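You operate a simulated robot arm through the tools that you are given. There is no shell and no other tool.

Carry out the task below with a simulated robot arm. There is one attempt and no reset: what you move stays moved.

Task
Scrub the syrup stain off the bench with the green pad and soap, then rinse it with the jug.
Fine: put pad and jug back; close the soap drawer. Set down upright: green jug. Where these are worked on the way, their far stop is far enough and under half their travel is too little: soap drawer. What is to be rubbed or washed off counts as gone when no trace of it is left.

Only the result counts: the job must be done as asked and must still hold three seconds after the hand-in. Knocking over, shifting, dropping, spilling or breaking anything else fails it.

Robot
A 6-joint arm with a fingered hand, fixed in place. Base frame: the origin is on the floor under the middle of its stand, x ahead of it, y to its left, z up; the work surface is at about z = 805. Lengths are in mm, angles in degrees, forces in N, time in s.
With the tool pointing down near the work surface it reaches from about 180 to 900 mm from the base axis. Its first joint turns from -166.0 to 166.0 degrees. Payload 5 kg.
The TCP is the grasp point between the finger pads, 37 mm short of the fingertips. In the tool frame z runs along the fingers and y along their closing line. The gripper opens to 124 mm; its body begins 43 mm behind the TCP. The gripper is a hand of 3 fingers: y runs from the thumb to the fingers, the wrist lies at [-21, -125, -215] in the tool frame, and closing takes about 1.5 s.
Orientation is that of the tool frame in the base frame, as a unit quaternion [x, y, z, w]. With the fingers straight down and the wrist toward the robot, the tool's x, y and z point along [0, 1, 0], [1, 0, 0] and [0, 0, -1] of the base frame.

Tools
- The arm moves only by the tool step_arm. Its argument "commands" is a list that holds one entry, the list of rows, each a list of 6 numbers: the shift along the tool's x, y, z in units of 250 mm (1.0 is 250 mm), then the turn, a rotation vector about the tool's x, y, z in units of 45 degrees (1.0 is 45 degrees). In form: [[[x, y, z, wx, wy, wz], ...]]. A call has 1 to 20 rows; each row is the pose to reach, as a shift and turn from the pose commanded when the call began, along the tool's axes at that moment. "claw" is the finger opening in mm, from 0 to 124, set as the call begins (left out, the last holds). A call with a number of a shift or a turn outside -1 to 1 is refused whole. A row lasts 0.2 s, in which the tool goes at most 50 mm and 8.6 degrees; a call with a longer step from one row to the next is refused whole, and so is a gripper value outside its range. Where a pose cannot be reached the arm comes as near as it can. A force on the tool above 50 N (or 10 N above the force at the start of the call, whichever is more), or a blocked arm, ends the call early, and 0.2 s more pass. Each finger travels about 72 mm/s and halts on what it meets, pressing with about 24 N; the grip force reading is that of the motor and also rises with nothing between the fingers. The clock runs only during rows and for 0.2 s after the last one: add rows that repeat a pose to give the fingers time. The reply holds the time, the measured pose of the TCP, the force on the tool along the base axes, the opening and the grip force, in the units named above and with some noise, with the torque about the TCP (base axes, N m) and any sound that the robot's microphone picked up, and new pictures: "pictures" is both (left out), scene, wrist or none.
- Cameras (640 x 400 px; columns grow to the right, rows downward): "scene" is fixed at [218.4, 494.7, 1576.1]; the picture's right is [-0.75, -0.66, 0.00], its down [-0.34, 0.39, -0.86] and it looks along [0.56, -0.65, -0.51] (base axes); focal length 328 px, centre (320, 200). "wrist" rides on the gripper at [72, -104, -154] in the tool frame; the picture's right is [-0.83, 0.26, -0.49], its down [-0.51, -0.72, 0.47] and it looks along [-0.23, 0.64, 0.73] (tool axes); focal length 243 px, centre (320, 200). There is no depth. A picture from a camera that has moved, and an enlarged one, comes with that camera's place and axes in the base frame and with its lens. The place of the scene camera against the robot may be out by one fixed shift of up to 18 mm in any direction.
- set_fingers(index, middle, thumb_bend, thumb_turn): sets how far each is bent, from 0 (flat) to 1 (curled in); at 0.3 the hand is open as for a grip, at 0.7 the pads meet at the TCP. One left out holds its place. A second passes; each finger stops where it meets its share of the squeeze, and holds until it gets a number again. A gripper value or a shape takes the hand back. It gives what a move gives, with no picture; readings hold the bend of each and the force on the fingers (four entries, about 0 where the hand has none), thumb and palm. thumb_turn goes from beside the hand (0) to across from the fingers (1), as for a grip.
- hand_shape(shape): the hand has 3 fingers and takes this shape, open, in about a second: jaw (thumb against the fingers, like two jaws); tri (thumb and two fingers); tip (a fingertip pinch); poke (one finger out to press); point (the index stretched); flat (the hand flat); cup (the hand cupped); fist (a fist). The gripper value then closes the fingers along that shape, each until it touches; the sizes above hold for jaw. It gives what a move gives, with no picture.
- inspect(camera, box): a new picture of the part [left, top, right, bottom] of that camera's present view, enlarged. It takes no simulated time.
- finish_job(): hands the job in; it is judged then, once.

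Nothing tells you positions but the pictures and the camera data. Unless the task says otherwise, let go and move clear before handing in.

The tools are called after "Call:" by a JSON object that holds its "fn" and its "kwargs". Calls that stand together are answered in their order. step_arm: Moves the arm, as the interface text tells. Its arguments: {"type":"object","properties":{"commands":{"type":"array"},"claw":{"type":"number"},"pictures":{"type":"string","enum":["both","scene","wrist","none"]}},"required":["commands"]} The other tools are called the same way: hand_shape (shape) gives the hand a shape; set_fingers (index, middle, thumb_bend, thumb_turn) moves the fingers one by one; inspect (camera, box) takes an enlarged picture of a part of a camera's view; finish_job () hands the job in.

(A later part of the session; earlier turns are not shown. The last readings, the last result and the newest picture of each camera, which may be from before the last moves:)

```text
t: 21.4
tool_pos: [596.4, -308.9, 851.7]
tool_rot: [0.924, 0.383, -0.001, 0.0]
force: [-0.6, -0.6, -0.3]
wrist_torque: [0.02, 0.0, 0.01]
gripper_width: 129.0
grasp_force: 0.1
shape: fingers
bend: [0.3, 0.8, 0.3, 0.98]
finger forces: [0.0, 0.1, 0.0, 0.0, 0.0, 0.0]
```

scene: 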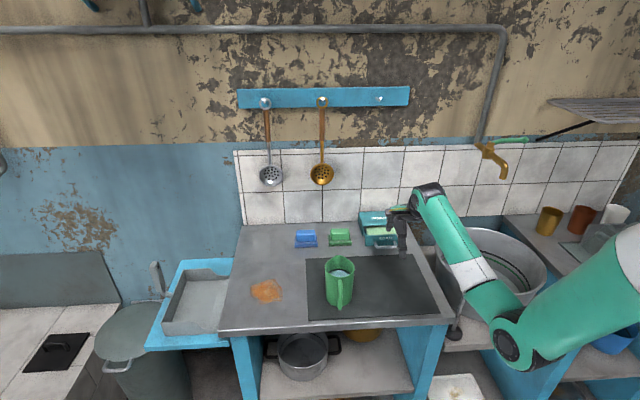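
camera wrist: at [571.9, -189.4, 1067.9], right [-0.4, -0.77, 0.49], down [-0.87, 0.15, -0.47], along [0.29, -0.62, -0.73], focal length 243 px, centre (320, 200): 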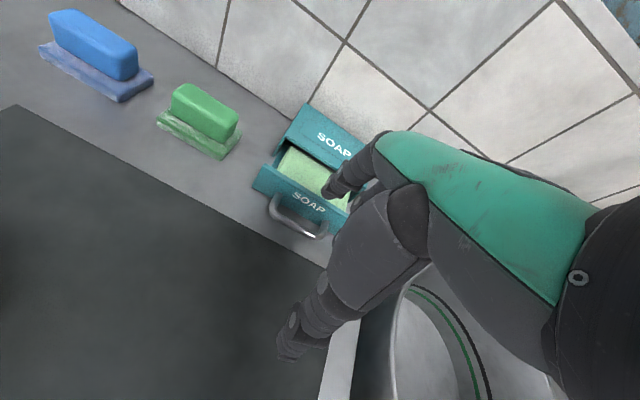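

Call:
{"fn": "step_arm", "kwargs": {"commands": [[[0, -0.016, 0, 0, 0, 0], [0, -0.032, 0, 0, 0, 0], [0, -0.048, 0, 0, 0, 0], [0, -0.064, 0, 0, 0, 0], [0, -0.076, 0, 0, 0, 0], [0, -0.088, 0, 0, 0, 0], [0, -0.1, 0, 0, 0, 0], [0, -0.1, 0, 0, 0, 0]]], "pictures": "none"}}

```text
t: 23.2
tool_pos: [580.6, -290.5, 851.4]
tool_rot: [0.924, 0.382, 0.0, 0.0]
force: [3.0, -2.8, 0.6]
wrist_torque: [-0.14, -0.12, -0.08]
gripper_width: 132.7
grasp_force: 2.2
shape: fingers
bend: [0.28, 0.8, 0.3, 0.98]
finger forces: [3.9, 0.0, 0.0, 0.1, 0.0, 0.1]
```

Call:
{"fn": "step_arm", "kwargs": {"commands": [[[0, -0.012, 0, 0, 0, 0], [0, -0.024, 0, 0, 0, 0], [0, -0.024, 0, 0, 0, 0]]], "pictures": "wrist"}}

Call:
{"fn": "inspect", "kwargs": {"camera": "wrist", "box": [240, 80, 400, 240]}}

```text
t: 24.0
tool_pos: [575.1, -286.0, 851.3]
tool_rot: [0.924, 0.382, 0.001, 0.001]
force: [4.7, -5.1, 3.7]
wrist_torque: [-0.32, -0.36, -0.03]
gripper_width: 136.1
grasp_force: 3.7
shape: fingers
bend: [0.27, 0.8, 0.3, 0.98]
finger forces: [7.2, 0.0, 0.1, 0.0, 0.0, 0.0]
camera wrist: at [552.5, -161.7, 1006.0], right [-0.4, -0.77, 0.49], down [-0.87, 0.15, -0.47], along [0.29, -0.62, -0.73], focal length 243 px, centre (320, 200)
```

wrist: 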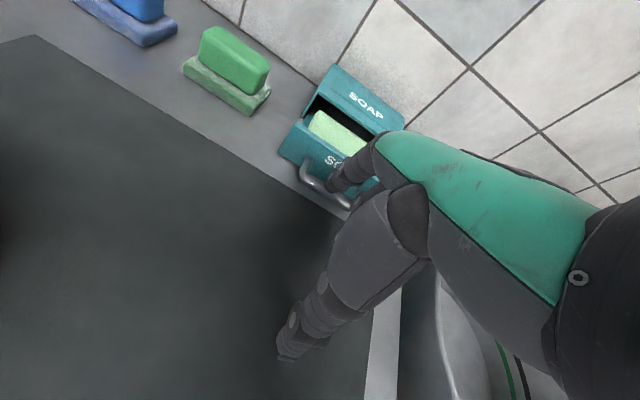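

```text
2.50 times, centred on (320, 160) of wrist
camera zoom: at [552.5, -161.7, 1006.0], right [-0.4, -0.77, 0.49], down [-0.87, 0.15, -0.47], along [0.29, -0.62, -0.73], focal length 606 px, centre (320, 300)
```

zoom: 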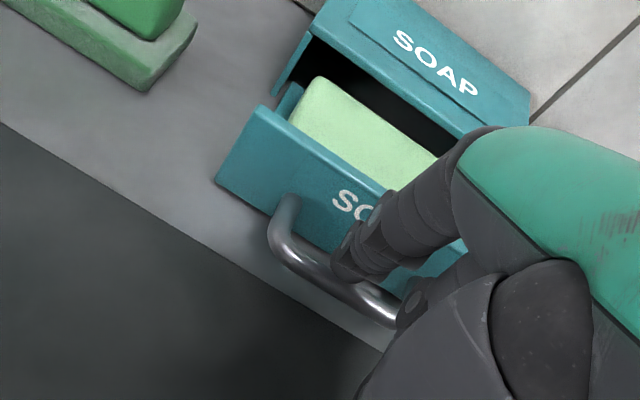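

Call:
{"fn": "step_arm", "kwargs": {"commands": [[[0, 0.008, 0, 0, 0, 0], [0, 0.016, 0, 0, 0, 0], [0, 0.024, 0, 0, 0, 0], [0, 0.032, 0, 0, 0, 0], [0, 0.038, 0, 0, 0, 0], [0, 0.038, 0, 0, 0, 0]]], "pictures": "wrist"}}

Call:
{"fn": "inspect", "kwargs": {"camera": "wrist", "box": [240, 80, 400, 240]}}

```text
t: 25.4
tool_pos: [582.7, -293.2, 851.0]
tool_rot: [0.924, 0.383, 0.0, 0.0]
force: [0.7, -1.0, 1.8]
wrist_torque: [-0.13, -0.1, 0.06]
gripper_width: 131.1
grasp_force: 1.5
shape: fingers
bend: [0.29, 0.8, 0.3, 0.98]
finger forces: [2.3, 0.0, 0.0, 0.1, 0.0, 0.0]
camera wrist: at [558.6, -168.7, 1005.7], right [-0.4, -0.77, 0.49], down [-0.87, 0.15, -0.47], along [0.29, -0.62, -0.73], focal length 243 px, centre (320, 200)
```

wrist: 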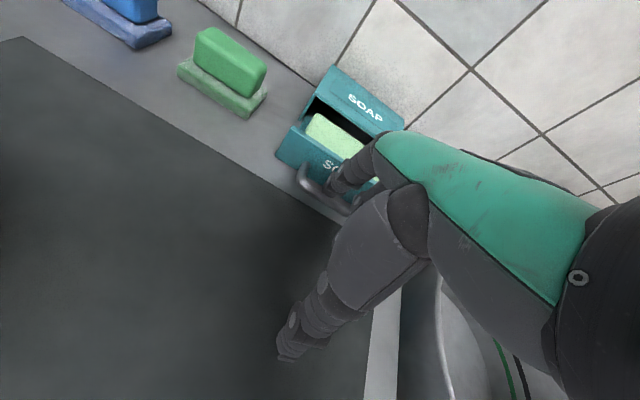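

```text
2.50 times, centred on (320, 160) of wrist
camera zoom: at [558.6, -168.7, 1005.7], right [-0.4, -0.77, 0.49], down [-0.87, 0.15, -0.47], along [0.29, -0.62, -0.73], focal length 606 px, centre (320, 300)
```

zoom: 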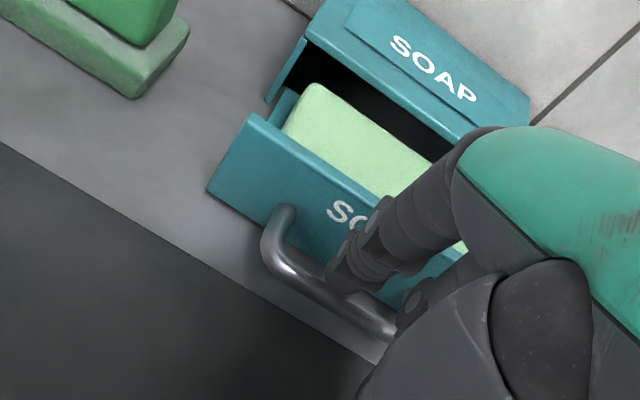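

Call:
{"fn": "step_arm", "kwargs": {"commands": [[[0, 0.006, 0, 0, 0, 0], [0, 0.006, -0.04, 0, 0, 0], [0, 0.006, -0.1, 0, 0, 0], [0, 0.006, -0.18, 0, 0, 0], [0, 0.006, -0.3, 0, 0, 0], [0, 0.006, -0.44, 0, 0, 0], [0, 0.006, -0.58, 0, 0, 0], [0, 0.006, -0.58, 0, 0, 0]]]}}

Call:
{"fn": "inspect", "kwargs": {"camera": "wrist", "box": [230, 120, 350, 250]}}

```text
t: 27.2
tool_pos: [584.7, -291.8, 999.1]
tool_rot: [0.924, 0.383, 0.0, 0.0]
force: [-0.9, -0.4, 0.2]
wrist_torque: [0.01, 0.0, 0.01]
gripper_width: 128.7
grasp_force: 0.0
shape: fingers
bend: [0.3, 0.8, 0.3, 0.98]
finger forces: [0.0, 0.0, 0.1, 0.0, 0.0, 0.0]
camera wrist: at [561.0, -167.8, 1152.5], right [-0.4, -0.77, 0.49], down [-0.87, 0.15, -0.47], along [0.29, -0.62, -0.73], focal length 243 px, centre (320, 200)
```

scene: 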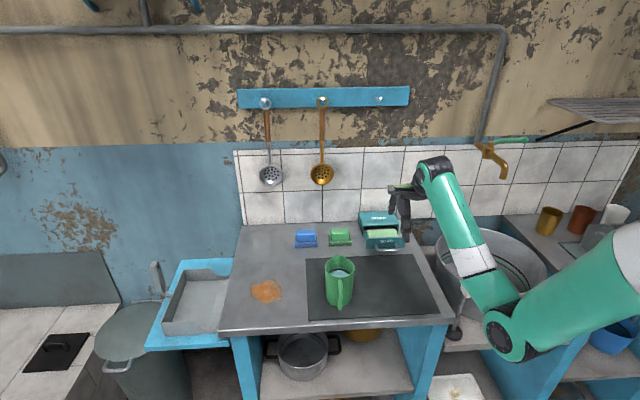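
wrist: 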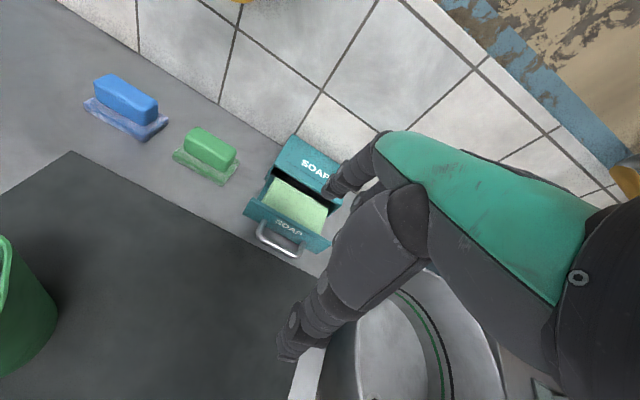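

```text
3.08 times, centred on (290, 185) of wrist
camera zoom: at [561.0, -167.8, 1152.5], right [-0.4, -0.77, 0.49], down [-0.87, 0.15, -0.47], along [0.29, -0.62, -0.73], focal length 746 px, centre (412, 246)
```

zoom: 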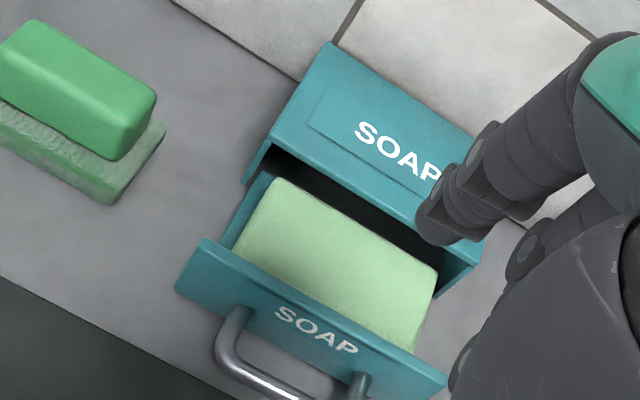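

The drawer is now stable at about 76–80 mm open, with the soap's top centred near (212, 750) at z≈843. Next I'll open the hand and move over the green pad.

Call:
{"fn": "step_arm", "kwargs": {"commands": [[[0.11, 0.094, 0, 0, 0, 0], [0.22, 0.188, 0, 0, 0, 0], [0.33, 0.282, 0.02, 0, 0, 0], [0.44, 0.376, 0.05, 0, 0, 0], [0.55, 0.47, 0.1, 0, 0, 0], [0.676, 0.565, 0.157, 0, 0, 0], [0.676, 0.565, 0.157, 0, 0, 0]]], "claw": 124}}

Call:
{"fn": "inspect", "kwargs": {"camera": "wrist", "box": [210, 200, 370, 340]}}

Call:
{"fn": "inspect", "kwargs": {"camera": "scene", "box": [290, 170, 410, 260]}}

```text
t: 28.8
tool_pos: [800.8, -274.2, 957.3]
tool_rot: [0.924, 0.382, -0.001, 0.0]
force: [0.1, 0.0, -0.1]
wrist_torque: [-0.03, -0.02, -0.05]
gripper_width: 123.7
grasp_force: 0.1
shape: jaw
bend: [0.3, 0.3, 0.3, 0.98]
finger forces: [0.1, 0.0, 0.0, 0.0, 0.0, 0.1]
camera wrist: at [777.7, -150.4, 1111.5], right [-0.4, -0.77, 0.49], down [-0.87, 0.15, -0.47], along [0.29, -0.62, -0.73], focal length 243 px, centre (320, 200)
```

scene: 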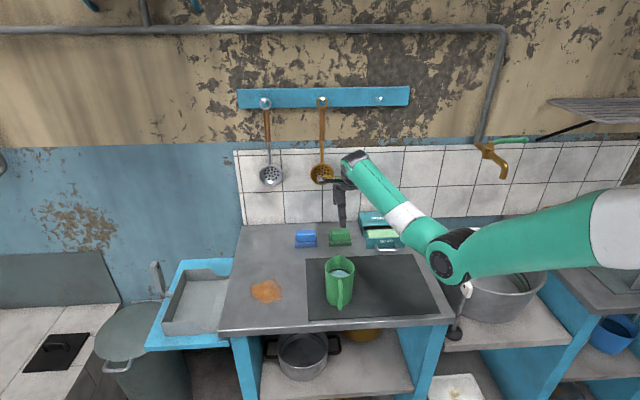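
wrist: 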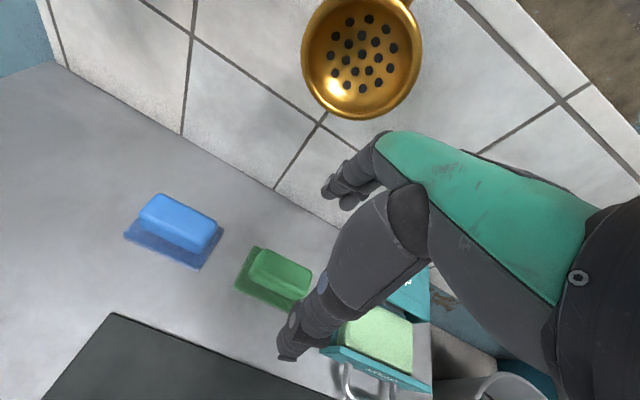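

```text
2.86 times, centred on (290, 270) of wrist
camera zoom: at [777.7, -150.4, 1111.5], right [-0.4, -0.77, 0.49], down [-0.87, 0.15, -0.47], along [0.29, -0.62, -0.73], focal length 693 px, centre (406, 0)
```

zoom: 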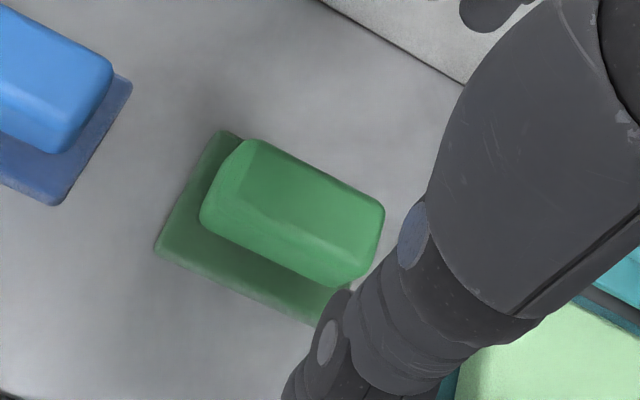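

```text
4.44 times, centred on (350, 215) of scene
camera zoom: at [218.4, 494.7, 1576.1], right [-0.75, -0.66, 0.0], down [-0.34, 0.39, -0.86], along [0.56, -0.65, -0.51], focal length 1458 px, centre (187, 133)
```

zoom: 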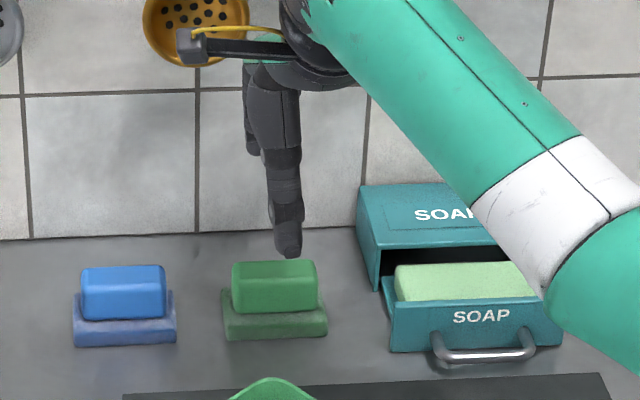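

The pad's grip block is centred near (370.5, 764) with its top at about z=853. I'll lower the open hand around it, fingertips just above the pad's base.

Call:
{"fn": "step_arm", "kwargs": {"commands": [[[0.01, 0.016, 0.1, 0, 0, 0], [0.01, 0.016, 0.2, 0, 0, 0], [0.01, 0.016, 0.28, 0, 0, 0], [0.01, 0.016, 0.33, 0, 0, 0], [0.01, 0.016, 0.367, 0, 0, 0], [0.01, 0.016, 0.367, 0, 0, 0]]]}}

Call:
{"fn": "inspect", "kwargs": {"camera": "wrist", "box": [230, 140, 390, 380]}}

Call:
{"fn": "inspect", "kwargs": {"camera": "scene", "box": [290, 180, 390, 260]}}

```text
t: 30.2
tool_pos: [808.5, -276.6, 865.5]
tool_rot: [0.924, 0.382, -0.001, 0.0]
force: [-0.1, -0.4, 0.0]
wrist_torque: [0.02, 0.01, -0.01]
gripper_width: 123.7
grasp_force: 0.0
shape: jaw
bend: [0.3, 0.3, 0.3, 0.98]
finger forces: [0.1, 0.1, 0.0, 0.1, 0.0, 0.1]
camera wrist: at [784.5, -151.1, 1018.8], right [-0.4, -0.77, 0.49], down [-0.87, 0.15, -0.47], along [0.29, -0.62, -0.73], focal length 243 px, centre (320, 200)
```

scene: 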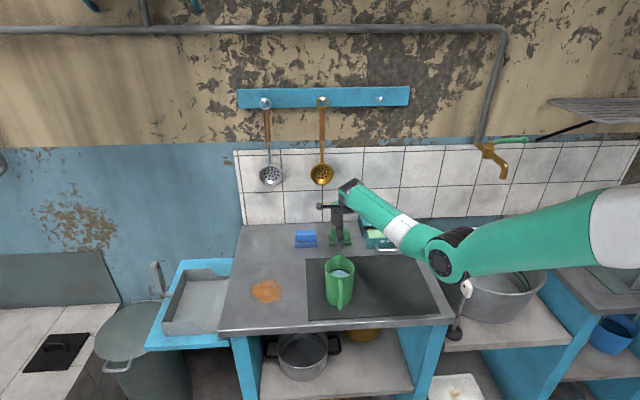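
wrist: 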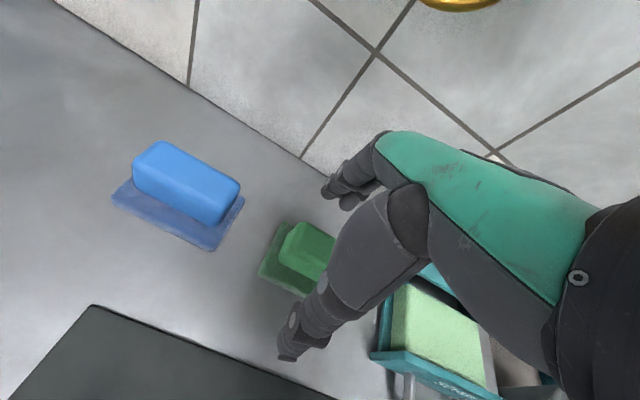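

```text
1.67 times, centred on (310, 260) of wrist
camera zoom: at [784.5, -151.1, 1018.8], right [-0.4, -0.77, 0.49], down [-0.87, 0.15, -0.47], along [0.29, -0.62, -0.73], focal length 404 px, centre (337, 100)
```

zoom: 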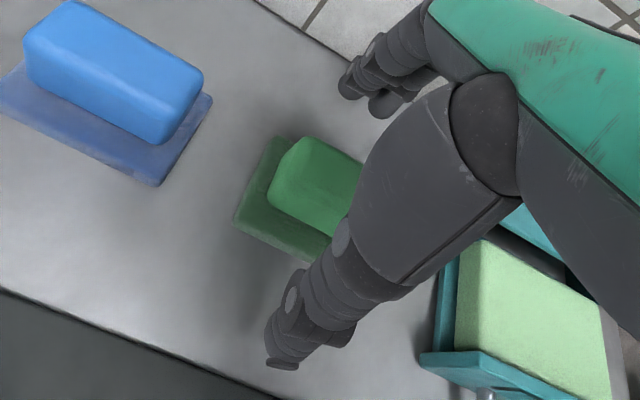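

```text
5.00 times, centred on (340, 220) of scene
camera zoom: at [218.4, 494.7, 1576.1], right [-0.75, -0.66, 0.0], down [-0.34, 0.39, -0.86], along [0.56, -0.65, -0.51], focal length 1640 px, centre (220, 100)
```

zoom: 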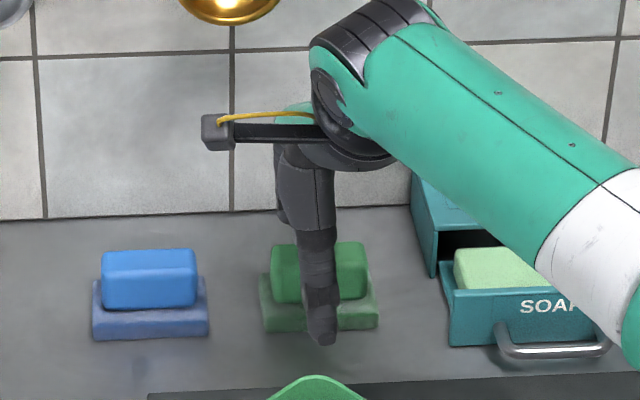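

Call:
{"fn": "step_arm", "kwargs": {"commands": [[[0, -0.012, 0, 0, 0, 0], [0, -0.012, 0, 0, 0, 0], [0, -0.012, 0, 0, 0, 0], [0, -0.012, 0, 0, 0, 0], [0, -0.012, 0, 0, 0, 0], [0, -0.012, 0, 0, 0, 0], [0, -0.012, 0, 0, 0, 0], [0, -0.012, 0, 0, 0, 0], [0, -0.012, 0, 0, 0, 0], [0, -0.012, 0, 0, 0, 0]]], "claw": 0}}

Call:
{"fn": "inspect", "kwargs": {"camera": "wrist", "box": [230, 140, 390, 380]}}

Call:
{"fn": "inspect", "kwargs": {"camera": "scene", "box": [290, 180, 390, 260]}}

```text
t: 32.4
tool_pos: [804.2, -272.7, 865.2]
tool_rot: [0.924, 0.383, 0.0, 0.0]
force: [0.1, -0.4, -0.2]
wrist_torque: [-0.02, 0.02, 0.0]
gripper_width: 29.4
grasp_force: 23.9
shape: jaw
bend: [0.73, 0.57, 0.74, 1.0]
finger forces: [13.9, 7.4, 0.1, 0.0, 21.2, 0.1]
camera wrist: at [782.2, -149.4, 1019.0], right [-0.4, -0.77, 0.49], down [-0.87, 0.15, -0.47], along [0.29, -0.62, -0.73], focal length 243 px, centre (320, 200)
```

scene: 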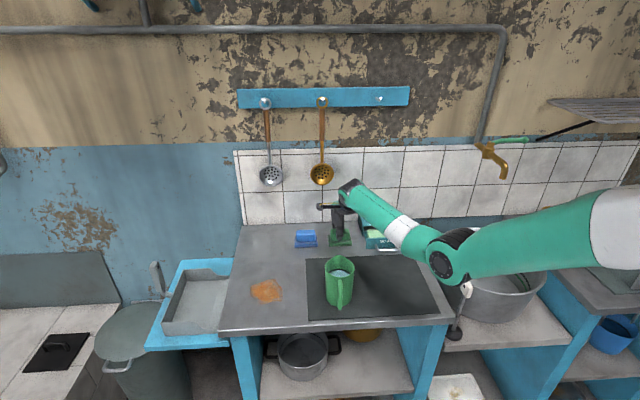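
wrist: 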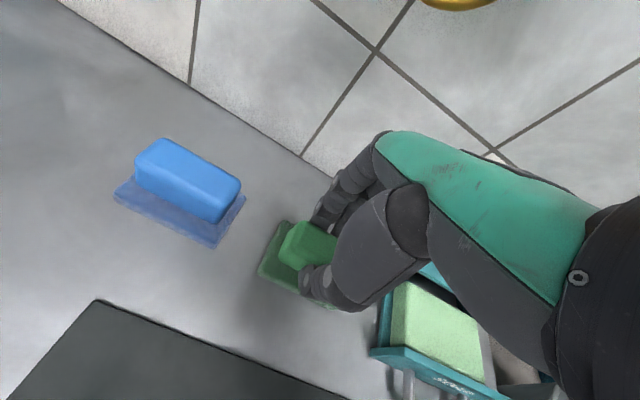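

```text
1.67 times, centred on (310, 260) of wrist
camera zoom: at [782.2, -149.4, 1019.0], right [-0.4, -0.77, 0.49], down [-0.87, 0.15, -0.47], along [0.29, -0.62, -0.73], focal length 404 px, centre (337, 100)
```

zoom: 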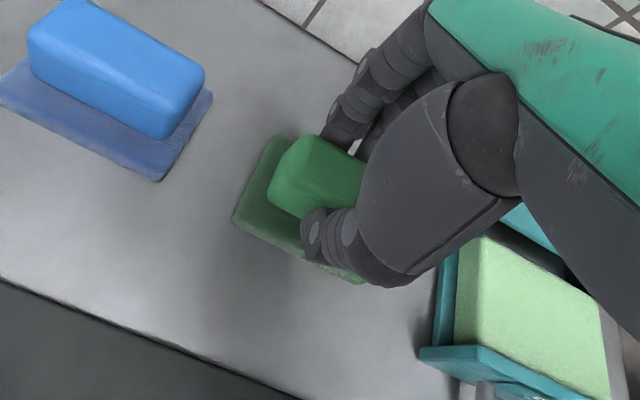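

```text
5.00 times, centred on (340, 220) of scene
camera zoom: at [218.4, 494.7, 1576.1], right [-0.75, -0.66, 0.0], down [-0.34, 0.39, -0.86], along [0.56, -0.65, -0.51], focal length 1640 px, centre (220, 100)
```

zoom: 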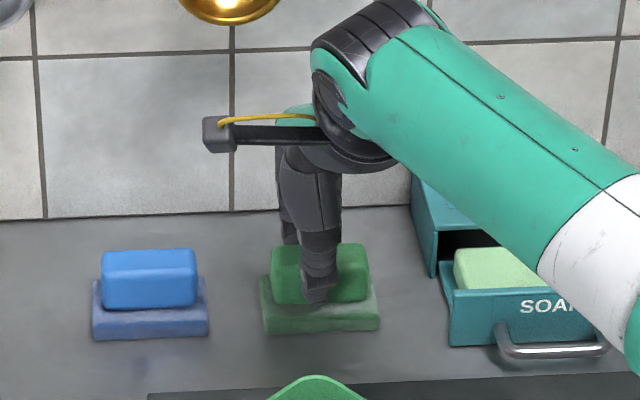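

I've got a firm grip on the pad (29 mm, 24 N). I'll lift it and carry it over the soap.

Call:
{"fn": "step_arm", "kwargs": {"commands": [[[0, 0, -0.08, 0, 0, 0], [0, 0, -0.2, 0, 0, 0], [0, 0, -0.34, 0, 0, 0], [-0.12, -0.01, -0.36, 0, 0, 0], [-0.26, -0.02, -0.36, 0, 0, 0], [-0.4, -0.035, -0.36, 0, 0, 0], [-0.53, -0.05, -0.36, 0, 0, 0], [-0.635, -0.056, -0.36, 0, 0, 0], [-0.635, -0.056, -0.36, 0, 0, 0]]]}}

Call:
{"fn": "inspect", "kwargs": {"camera": "wrist", "box": [200, 140, 400, 340]}}

Call:
{"fn": "inspect", "kwargs": {"camera": "scene", "box": [340, 170, 440, 260]}}

```text
t: 34.4
tool_pos: [679.6, -375.2, 954.9]
tool_rot: [0.924, 0.383, 0.0, 0.0]
force: [-0.6, -0.4, -0.7]
wrist_torque: [0.03, 0.01, 0.01]
gripper_width: 29.1
grasp_force: 23.5
shape: jaw
bend: [0.73, 0.57, 0.74, 1.0]
finger forces: [13.9, 7.4, 0.0, 0.0, 21.4, 0.0]
camera wrist: at [657.0, -250.8, 1109.0], right [-0.4, -0.77, 0.49], down [-0.87, 0.15, -0.47], along [0.29, -0.62, -0.73], focal length 243 px, centre (320, 200)
```

scene: 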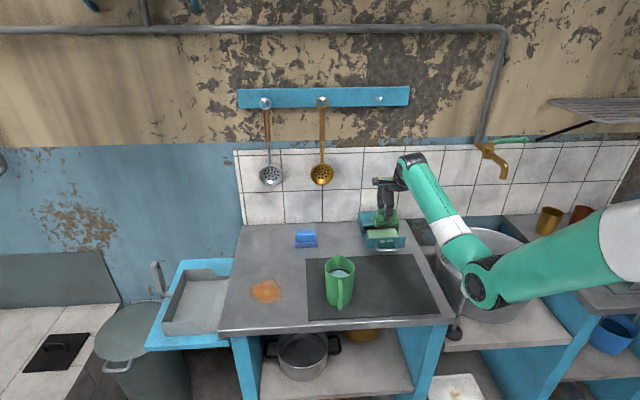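
wrist: 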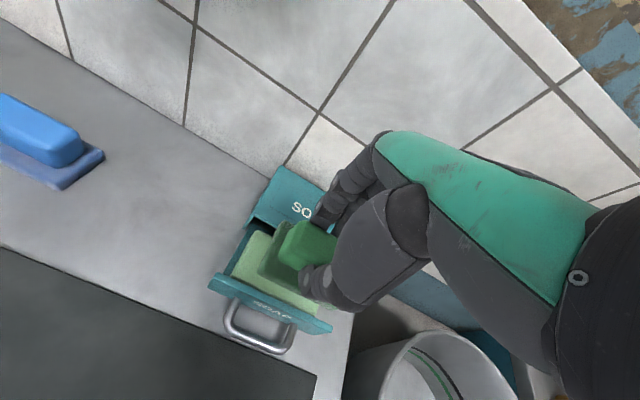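

```text
2.00 times, centred on (300, 240) of wrist
camera zoom: at [657.0, -250.8, 1109.0], right [-0.4, -0.77, 0.49], down [-0.87, 0.15, -0.47], along [0.29, -0.62, -0.73], focal length 485 px, centre (360, 120)
```

zoom: 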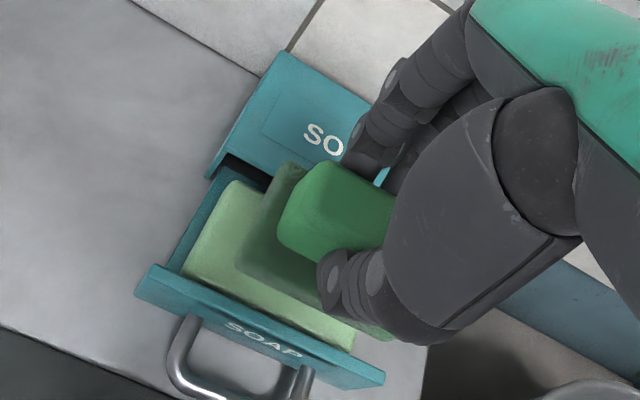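

```text
4.44 times, centred on (390, 215) of scene
camera zoom: at [218.4, 494.7, 1576.1], right [-0.75, -0.66, 0.0], down [-0.34, 0.39, -0.86], along [0.56, -0.65, -0.51], focal length 1458 px, centre (9, 133)
```

zoom: 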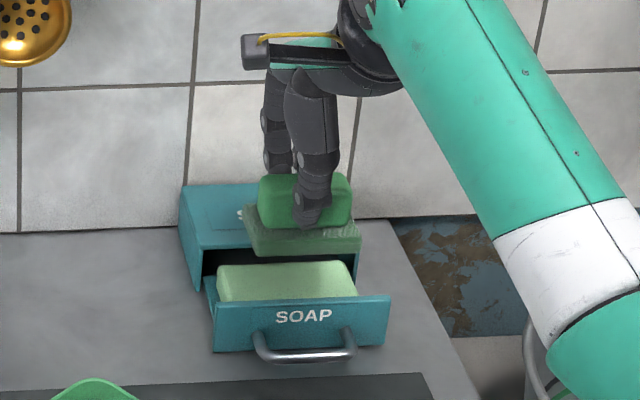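

Call:
{"fn": "step_arm", "kwargs": {"commands": [[[0, 0.014, 0.05, 0, 0, 0], [0, 0.014, 0.1, 0, 0, 0], [0, 0.014, 0.14, 0, 0, 0], [0, 0.014, 0.17, 0, 0, 0], [0, 0.014, 0.17, 0, 0, 0]]]}}

Call:
{"fn": "inspect", "kwargs": {"camera": "scene", "box": [340, 190, 420, 250]}}

Call:
{"fn": "inspect", "kwargs": {"camera": "wrist", "box": [200, 140, 400, 340]}}

```text
t: 35.6
tool_pos: [684.9, -378.6, 914.4]
tool_rot: [0.924, 0.382, 0.0, 0.0]
force: [-0.5, -0.3, -0.4]
wrist_torque: [0.02, -0.02, 0.05]
gripper_width: 28.9
grasp_force: 23.8
shape: jaw
bend: [0.73, 0.57, 0.74, 1.0]
finger forces: [13.8, 7.3, 0.0, 0.1, 21.3, 0.1]
camera wrist: at [662.0, -253.5, 1067.7], right [-0.4, -0.77, 0.49], down [-0.87, 0.15, -0.47], along [0.29, -0.62, -0.73], focal length 243 px, centre (320, 200)
```

scene: 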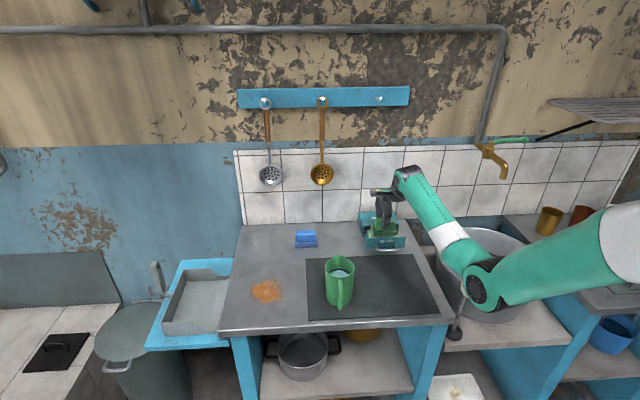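
wrist: 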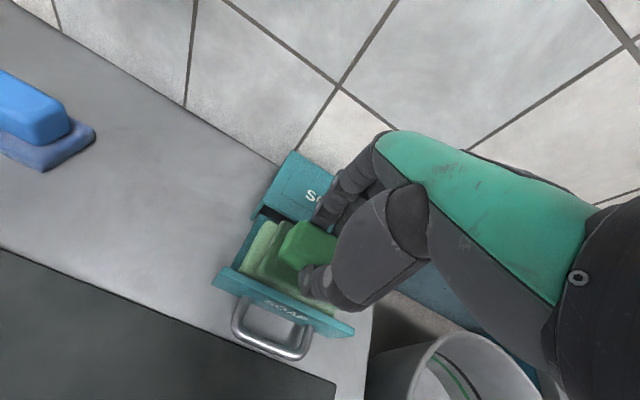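

```text
6.67 times, centred on (380, 220) of scene
camera zoom: at [218.4, 494.7, 1576.1], right [-0.75, -0.66, 0.0], down [-0.34, 0.39, -0.86], along [0.56, -0.65, -0.51], focal length 2186 px, centre (-80, 67)
```

zoom: 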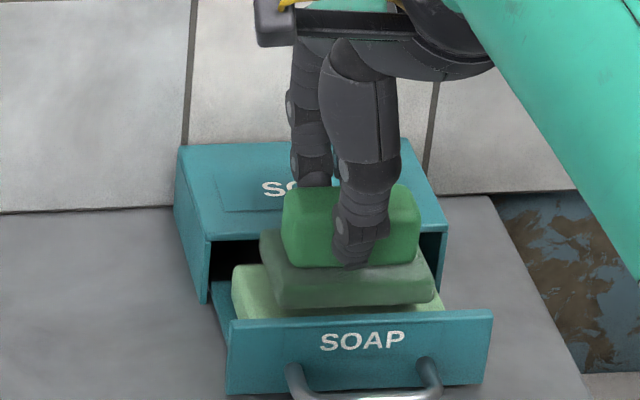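

```text
2.00 times, centred on (300, 240) of wrist
camera zoom: at [662.0, -253.5, 1067.7], right [-0.4, -0.77, 0.49], down [-0.87, 0.15, -0.47], along [0.29, -0.62, -0.73], focal length 485 px, centre (360, 120)
```

zoom: 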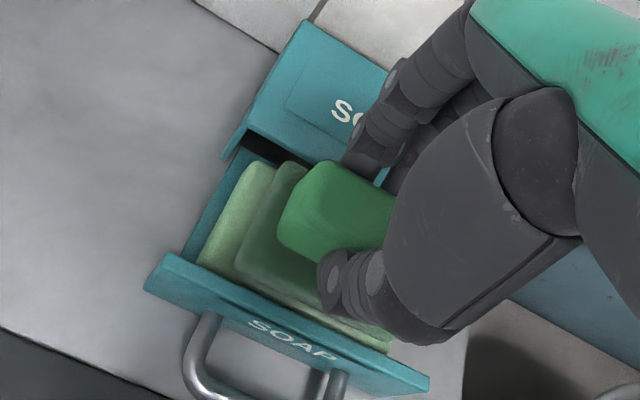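

Call:
{"fn": "step_arm", "kwargs": {"commands": [[[0, -0.006, 0.012, 0, 0, 0], [0, -0.006, 0.024, 0, 0, 0], [0, -0.006, 0.034, 0, 0, 0], [0, -0.006, 0.034, 0, 0, 0]]], "pictures": "none"}}

```text
t: 36.6
tool_pos: [683.7, -377.9, 904.5]
tool_rot: [0.924, 0.383, 0.001, -0.001]
force: [0.4, 0.6, -0.6]
wrist_torque: [-0.03, -0.03, -0.03]
gripper_width: 29.1
grasp_force: 24.3
shape: jaw
bend: [0.73, 0.57, 0.74, 1.0]
finger forces: [13.8, 7.4, 0.0, 0.0, 21.2, 0.0]
```

Call:
{"fn": "step_arm", "kwargs": {"commands": [[[0, 0, 0.012, 0, 0, 0], [0, 0, 0.024, 0, 0, 0], [0, 0, 0.024, 0, 0, 0]]], "pictures": "none"}}

```text
t: 37.4
tool_pos: [683.6, -377.1, 899.1]
tool_rot: [0.924, 0.382, 0.0, 0.0]
force: [-0.8, -0.4, 0.5]
wrist_torque: [-0.03, -0.02, 0.0]
gripper_width: 29.1
grasp_force: 23.8
shape: jaw
bend: [0.73, 0.57, 0.74, 1.0]
finger forces: [13.9, 7.5, 0.0, 0.0, 21.9, 0.0]
```

Call:
{"fn": "step_arm", "kwargs": {"commands": [[[0, 0, 0.01, 0, 0, 0], [0, 0, 0.02, 0, 0, 0], [0, 0, 0.02, 0, 0, 0]]], "pictures": "scene"}}

Call:
{"fn": "inspect", "kwargs": {"camera": "scene", "box": [340, 190, 420, 250]}}

```text
t: 38.2
tool_pos: [684.2, -377.4, 898.1]
tool_rot: [0.924, 0.383, 0.002, 0.003]
force: [0.4, -1.2, 23.4]
wrist_torque: [-0.07, -0.04, -0.02]
gripper_width: 30.4
grasp_force: 23.6
shape: jaw
bend: [0.73, 0.57, 0.74, 1.0]
finger forces: [17.3, 10.2, 0.1, 0.1, 25.9, 0.0]
```

scene: 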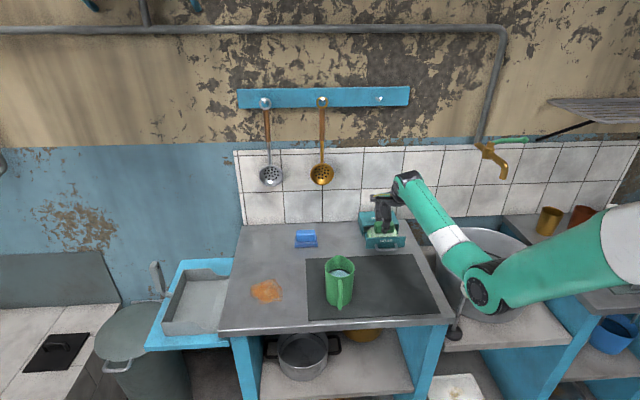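

```text
6.67 times, centred on (380, 220) of scene
camera zoom: at [218.4, 494.7, 1576.1], right [-0.75, -0.66, 0.0], down [-0.34, 0.39, -0.86], along [0.56, -0.65, -0.51], focal length 2186 px, centre (-80, 67)
```

zoom: 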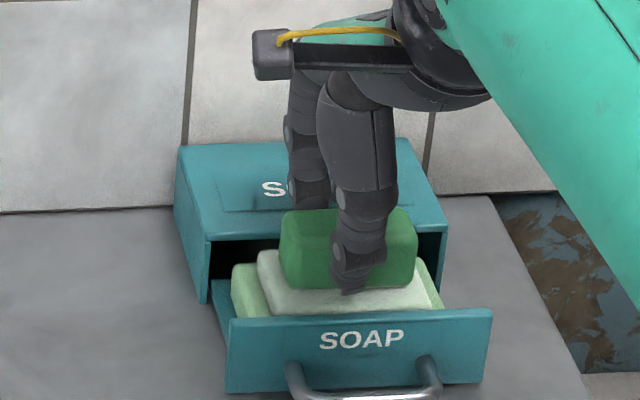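

The pad base turned pale, so it has picked up soap. I'll lift straight up and carry it toward the stain, high over everything.

Call:
{"fn": "step_arm", "kwargs": {"commands": [[[0, 0, -0.04, 0, 0, 0], [0, 0, -0.12, 0, 0, 0], [0, 0, -0.26, 0, 0, 0], [0, 0, -0.4, 0, 0, 0], [0.14, -0.07, -0.44, 0, 0, 0], [0.28, -0.15, -0.44, 0, 0, 0], [0.42, -0.22, -0.44, 0, 0, 0], [0.56, -0.3, -0.44, 0, 0, 0], [0.7, -0.37, -0.44, 0, 0, 0], [0.82, -0.44, -0.44, 0, 0, 0], [0.82, -0.44, -0.44, 0, 0, 0]]]}}

Call:
{"fn": "inspect", "kwargs": {"camera": "scene", "box": [280, 150, 440, 260]}}

```text
t: 40.6
tool_pos: [750.8, -152.1, 1005.6]
tool_rot: [0.924, 0.383, 0.0, 0.0]
force: [-0.2, -0.1, -0.2]
wrist_torque: [0.03, 0.0, -0.01]
gripper_width: 29.3
grasp_force: 24.0
shape: jaw
bend: [0.73, 0.57, 0.74, 1.0]
finger forces: [15.0, 7.8, 0.0, 0.0, 22.8, 0.0]
camera wrist: at [727.5, -28.8, 1159.4], right [-0.4, -0.77, 0.49], down [-0.87, 0.15, -0.47], along [0.29, -0.62, -0.73], focal length 243 px, centre (320, 200)
```

scene: 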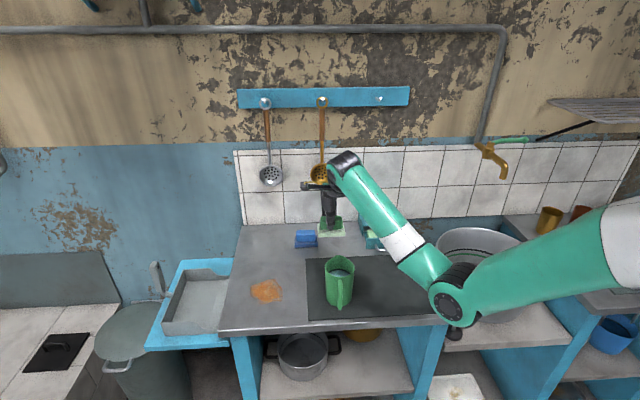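
wrist: 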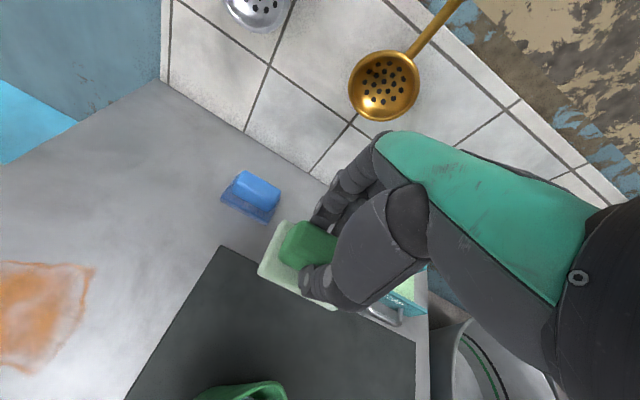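

```text
3.64 times, centred on (360, 205) of scene
camera zoom: at [218.4, 494.7, 1576.1], right [-0.75, -0.66, 0.0], down [-0.34, 0.39, -0.86], along [0.56, -0.65, -0.51], focal length 1192 px, centre (174, 182)
```

zoom: 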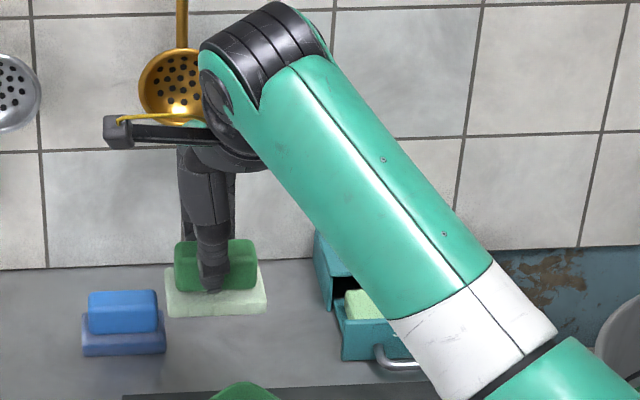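

Call:
{"fn": "step_arm", "kwargs": {"commands": [[[0.14, -0.07, 0, 0, 0, 0], [0.28, -0.15, 0, 0, 0, 0], [0.42, -0.22, 0, 0, 0, 0], [0.56, -0.3, 0.05, 0, 0, 0], [0.7, -0.37, 0.12, 0, 0, 0], [0.807, -0.424, 0.22, 0, 0, 0], [0.807, -0.424, 0.32, 0, 0, 0], [0.807, -0.424, 0.32, 0, 0, 0]]]}}

Call:
{"fn": "inspect", "kwargs": {"camera": "scene", "box": [200, 220, 340, 320]}}

Call:
{"fn": "inspect", "kwargs": {"camera": "wrist", "box": [180, 170, 400, 350]}}

```text
t: 42.4
tool_pos: [819.8, 63.3, 925.7]
tool_rot: [0.924, 0.383, 0.001, 0.0]
force: [-0.2, -0.4, -1.4]
wrist_torque: [-0.02, -0.01, -0.01]
gripper_width: 29.3
grasp_force: 24.2
shape: jaw
bend: [0.73, 0.57, 0.74, 1.0]
finger forces: [14.8, 7.7, 0.0, 0.0, 22.4, 0.0]
camera wrist: at [797.2, 188.2, 1079.0], right [-0.4, -0.77, 0.49], down [-0.87, 0.15, -0.47], along [0.29, -0.62, -0.73], focal length 243 px, centre (320, 200)
```

scene: 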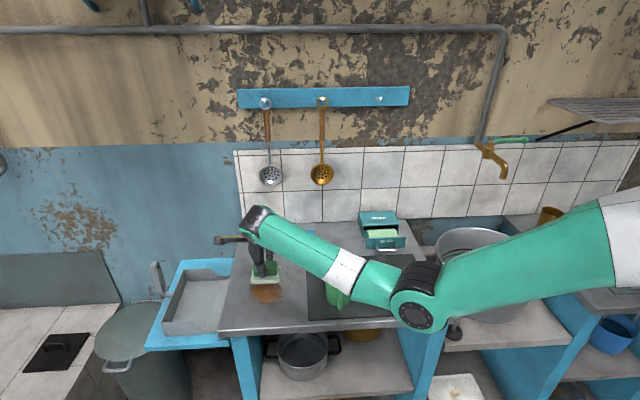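
wrist: 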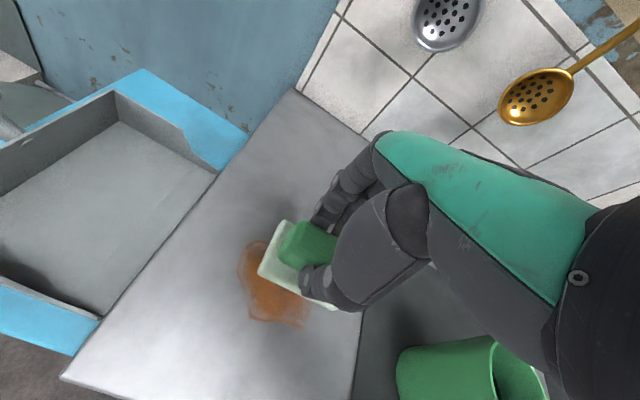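

```text
4.00 times, centred on (270, 270) of scene
camera zoom: at [218.4, 494.7, 1576.1], right [-0.75, -0.66, 0.0], down [-0.34, 0.39, -0.86], along [0.56, -0.65, -0.51], focal length 1312 px, centre (520, -80)
```

zoom: 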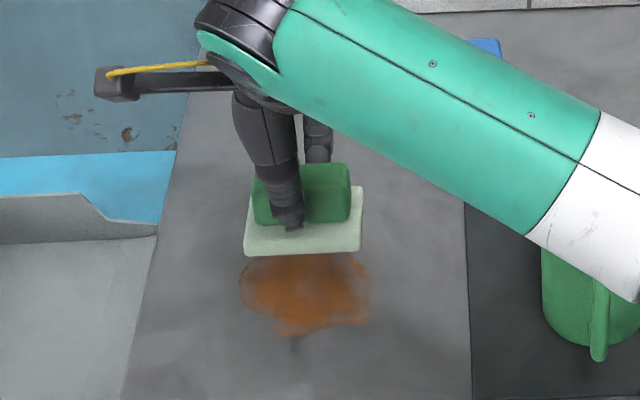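

```text
2.22 times, centred on (290, 260) of wrist
camera zoom: at [797.2, 188.2, 1079.0], right [-0.4, -0.77, 0.49], down [-0.87, 0.15, -0.47], along [0.29, -0.62, -0.73], focal length 539 px, centre (387, 67)
```

zoom: 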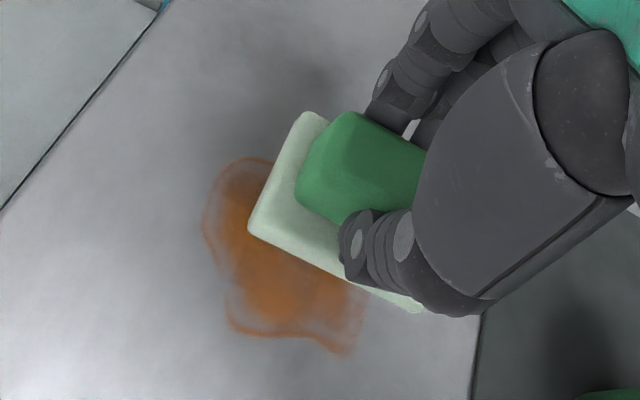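

The pad is over the stain, which spans about u 575–671 and v 484–587. I'll lower it to contact with a light press.

Call:
{"fn": "step_arm", "kwargs": {"commands": [[[0, 0, 0.06, 0, 0, 0], [0, 0, 0.12, 0, 0, 0], [0, 0, 0.18, 0, 0, 0], [0, 0, 0.22, 0, 0, 0], [0, 0, 0.236, 0, 0, 0], [0, 0, 0.245, 0, 0, 0], [0, 0, 0.245, 0, 0, 0]]], "pictures": "none"}}

```text
t: 44.0
tool_pos: [820.0, 63.7, 863.1]
tool_rot: [0.924, 0.382, 0.001, 0.0]
force: [-3.0, 1.0, 7.5]
wrist_torque: [-0.02, 0.06, -0.01]
gripper_width: 29.1
grasp_force: 23.9
shape: jaw
bend: [0.73, 0.57, 0.74, 1.0]
finger forces: [14.3, 7.7, 0.0, 0.0, 24.6, 0.0]
```

Call:
{"fn": "step_arm", "kwargs": {"commands": [[[0, 0, 0.004, 0, 0, 0], [-0.044, -0.088, 0.004, 0, 0, 0], [-0.088, -0.18, 0.004, 0, 0, 0], [0.016, -0.18, 0.004, 0, 0, 0], [0.12, -0.18, 0.004, 0, 0, 0], [0.12, -0.13, 0.004, 0, 0, 0], [0.016, -0.12, 0.004, 0, 0, 0], [-0.088, -0.12, 0.004, 0, 0, 0], [-0.088, -0.06, 0.004, 0, 0, 0], [0.016, -0.06, 0.004, 0, 0, 0], [0.12, -0.06, 0.004, 0, 0, 0], [0.12, 0, 0.004, 0, 0, 0], [0.016, 0, 0.004, 0, 0, 0], [-0.088, 0, 0.004, 0, 0, 0], [-0.088, 0.06, 0.004, 0, 0, 0], [0.016, 0.06, 0.004, 0, 0, 0], [0.12, 0.06, 0.004, 0, 0, 0], [0.12, 0.12, 0.004, 0, 0, 0], [0.016, 0.12, 0.004, 0, 0, 0], [-0.088, 0.12, 0.004, 0, 0, 0]]]}}

Call:
{"fn": "inspect", "kwargs": {"camera": "scene", "box": [200, 220, 340, 320]}}

Call:
{"fn": "inspect", "kwargs": {"camera": "wrist", "box": [180, 170, 400, 350]}}

```text
t: 48.2
tool_pos: [824.1, 24.7, 862.8]
tool_rot: [0.924, 0.383, 0.0, 0.0]
force: [0.2, 0.3, -0.6]
wrist_torque: [-0.05, 0.04, 0.03]
gripper_width: 29.2
grasp_force: 24.0
shape: jaw
bend: [0.74, 0.57, 0.75, 1.0]
finger forces: [14.0, 7.7, 0.1, 0.1, 21.7, 0.0]
camera wrist: at [801.3, 149.8, 1016.5], right [-0.4, -0.77, 0.49], down [-0.87, 0.15, -0.47], along [0.29, -0.62, -0.73], focal length 243 px, centre (320, 200)
```

scene: 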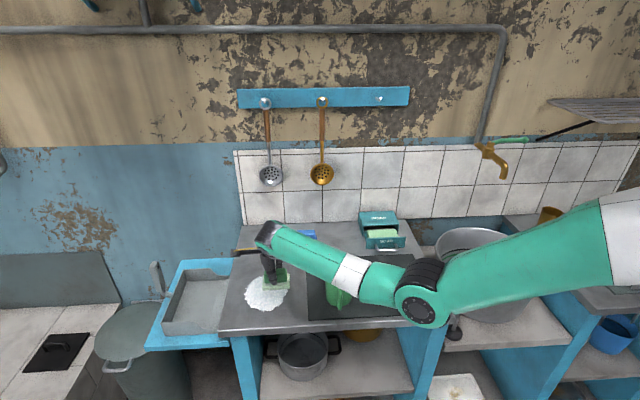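
wrist: 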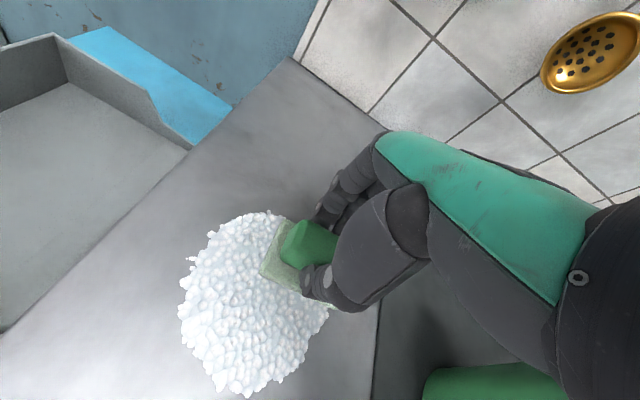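

```text
4.00 times, centred on (270, 270) of scene
camera zoom: at [218.4, 494.7, 1576.1], right [-0.75, -0.66, 0.0], down [-0.34, 0.39, -0.86], along [0.56, -0.65, -0.51], focal length 1312 px, centre (520, -80)
```

zoom: 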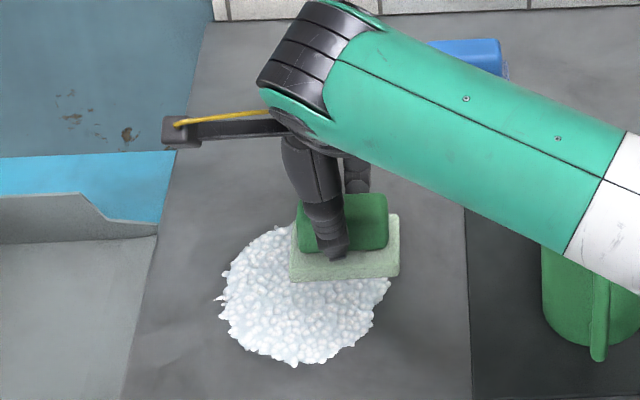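

```text
2.22 times, centred on (290, 260) of wrist
camera zoom: at [801.3, 149.8, 1016.5], right [-0.4, -0.77, 0.49], down [-0.87, 0.15, -0.47], along [0.29, -0.62, -0.73], focal length 539 px, centre (387, 67)
```

zoom: 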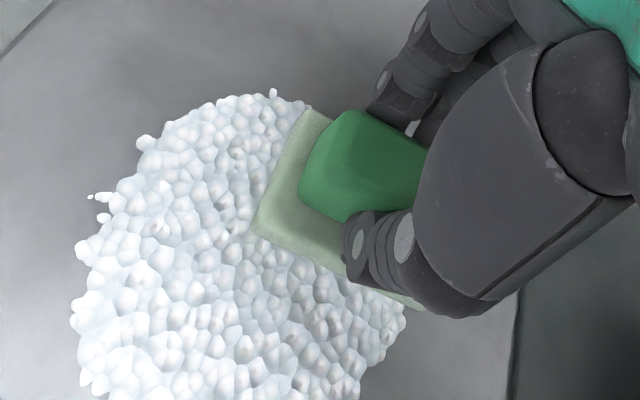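

White lather has formed over the whole stain, but the contact force has faded. I'll press slightly more and make a second full pass, including the far edge.

Call:
{"fn": "step_arm", "kwargs": {"commands": [[[0, 0, 0.004, 0, 0, 0], [0, 0, 0.008, 0, 0, 0], [0, 0, 0.008, 0, 0, 0]]], "pictures": "none"}}

```text
t: 49.0
tool_pos: [825.2, 26.6, 861.5]
tool_rot: [0.924, 0.383, 0.0, 0.0]
force: [-1.6, -0.4, 2.2]
wrist_torque: [-0.04, -0.02, 0.0]
gripper_width: 29.7
grasp_force: 23.9
shape: jaw
bend: [0.74, 0.57, 0.75, 1.0]
finger forces: [14.0, 7.5, 0.0, 0.0, 22.2, 0.0]
```

Call:
{"fn": "step_arm", "kwargs": {"commands": [[[0, 0.06, 0.006, 0, 0, 0], [0.104, 0.06, 0.006, 0, 0, 0], [0.208, 0.06, 0.006, 0, 0, 0], [0.208, 0, 0.006, 0, 0, 0], [0.104, 0, 0.006, 0, 0, 0], [0, 0, 0.006, 0, 0, 0], [0, -0.06, 0.006, 0, 0, 0], [0.104, -0.06, 0.006, 0, 0, 0], [0.208, -0.06, 0.006, 0, 0, 0], [0.208, -0.12, 0.006, 0, 0, 0], [0.104, -0.12, 0.006, 0, 0, 0], [0, -0.12, 0.006, 0, 0, 0], [0, -0.18, 0.006, 0, 0, 0], [0.104, -0.18, 0.006, 0, 0, 0], [0.208, -0.18, 0.006, 0, 0, 0], [0.208, -0.24, 0.006, 0, 0, 0], [0.104, -0.24, 0.006, 0, 0, 0], [0, -0.24, 0.006, 0, 0, 0], [0, -0.3, 0.006, 0, 0, 0], [0.104, -0.3, 0.006, 0, 0, 0]]]}}

Call:
{"fn": "inspect", "kwargs": {"camera": "scene", "box": [200, 220, 340, 320]}}

Call:
{"fn": "inspect", "kwargs": {"camera": "wrist", "box": [180, 170, 400, 350]}}

```text
t: 53.2
tool_pos: [789.6, 95.3, 860.1]
tool_rot: [0.924, 0.383, 0.0, 0.0]
force: [-3.7, -2.3, 12.8]
wrist_torque: [-0.12, 0.04, 0.01]
gripper_width: 30.0
grasp_force: 23.5
shape: jaw
bend: [0.73, 0.57, 0.75, 1.0]
finger forces: [15.2, 9.9, 0.0, 0.0, 25.3, 0.1]
camera wrist: at [766.4, 220.0, 1013.3], right [-0.4, -0.77, 0.49], down [-0.87, 0.15, -0.47], along [0.29, -0.62, -0.73], focal length 243 px, centre (320, 200)
```

scene: 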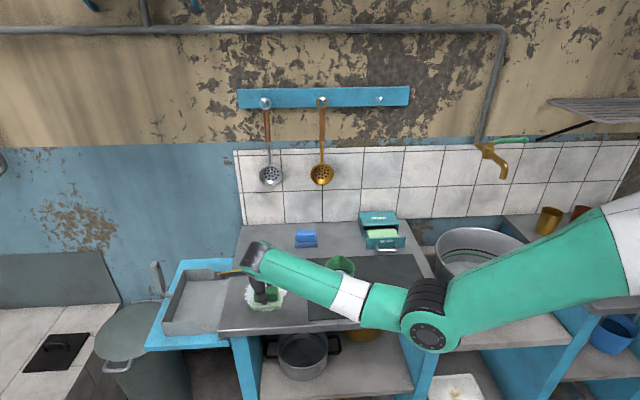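
wrist: 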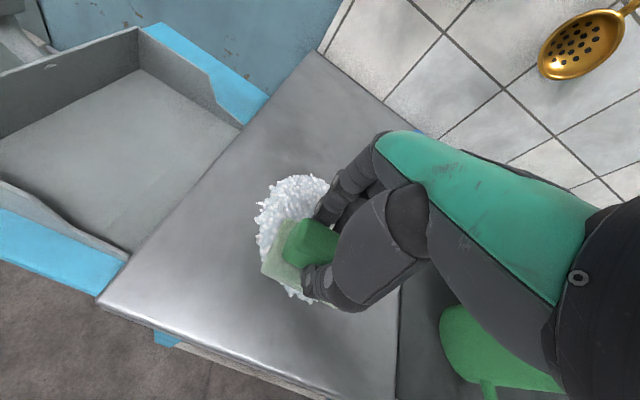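

```text
4.00 times, centred on (270, 270) of scene
camera zoom: at [218.4, 494.7, 1576.1], right [-0.75, -0.66, 0.0], down [-0.34, 0.39, -0.86], along [0.56, -0.65, -0.51], focal length 1312 px, centre (520, -80)
```

zoom: 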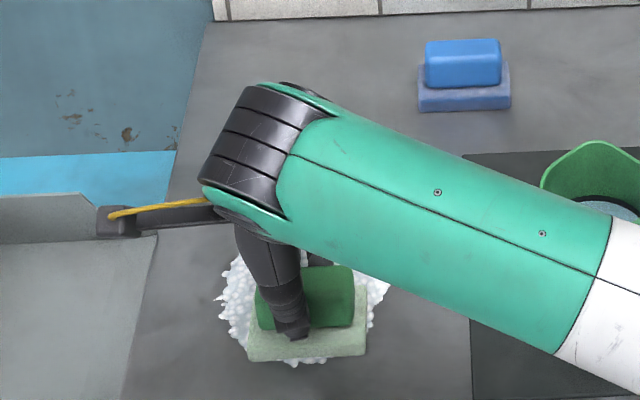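

```text
2.22 times, centred on (290, 260) of wrist
camera zoom: at [766.4, 220.0, 1013.3], right [-0.4, -0.77, 0.49], down [-0.87, 0.15, -0.47], along [0.29, -0.62, -0.73], focal length 539 px, centre (387, 67)
```

zoom: 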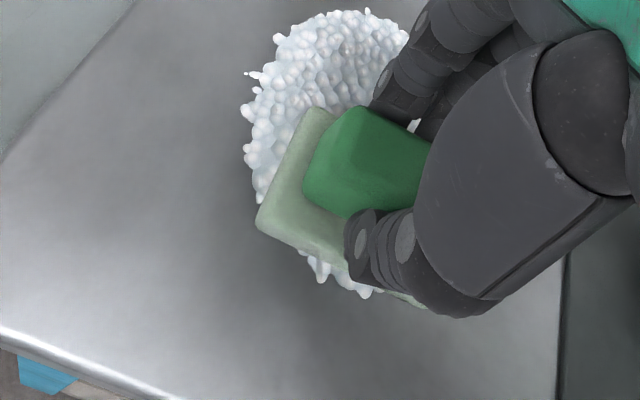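

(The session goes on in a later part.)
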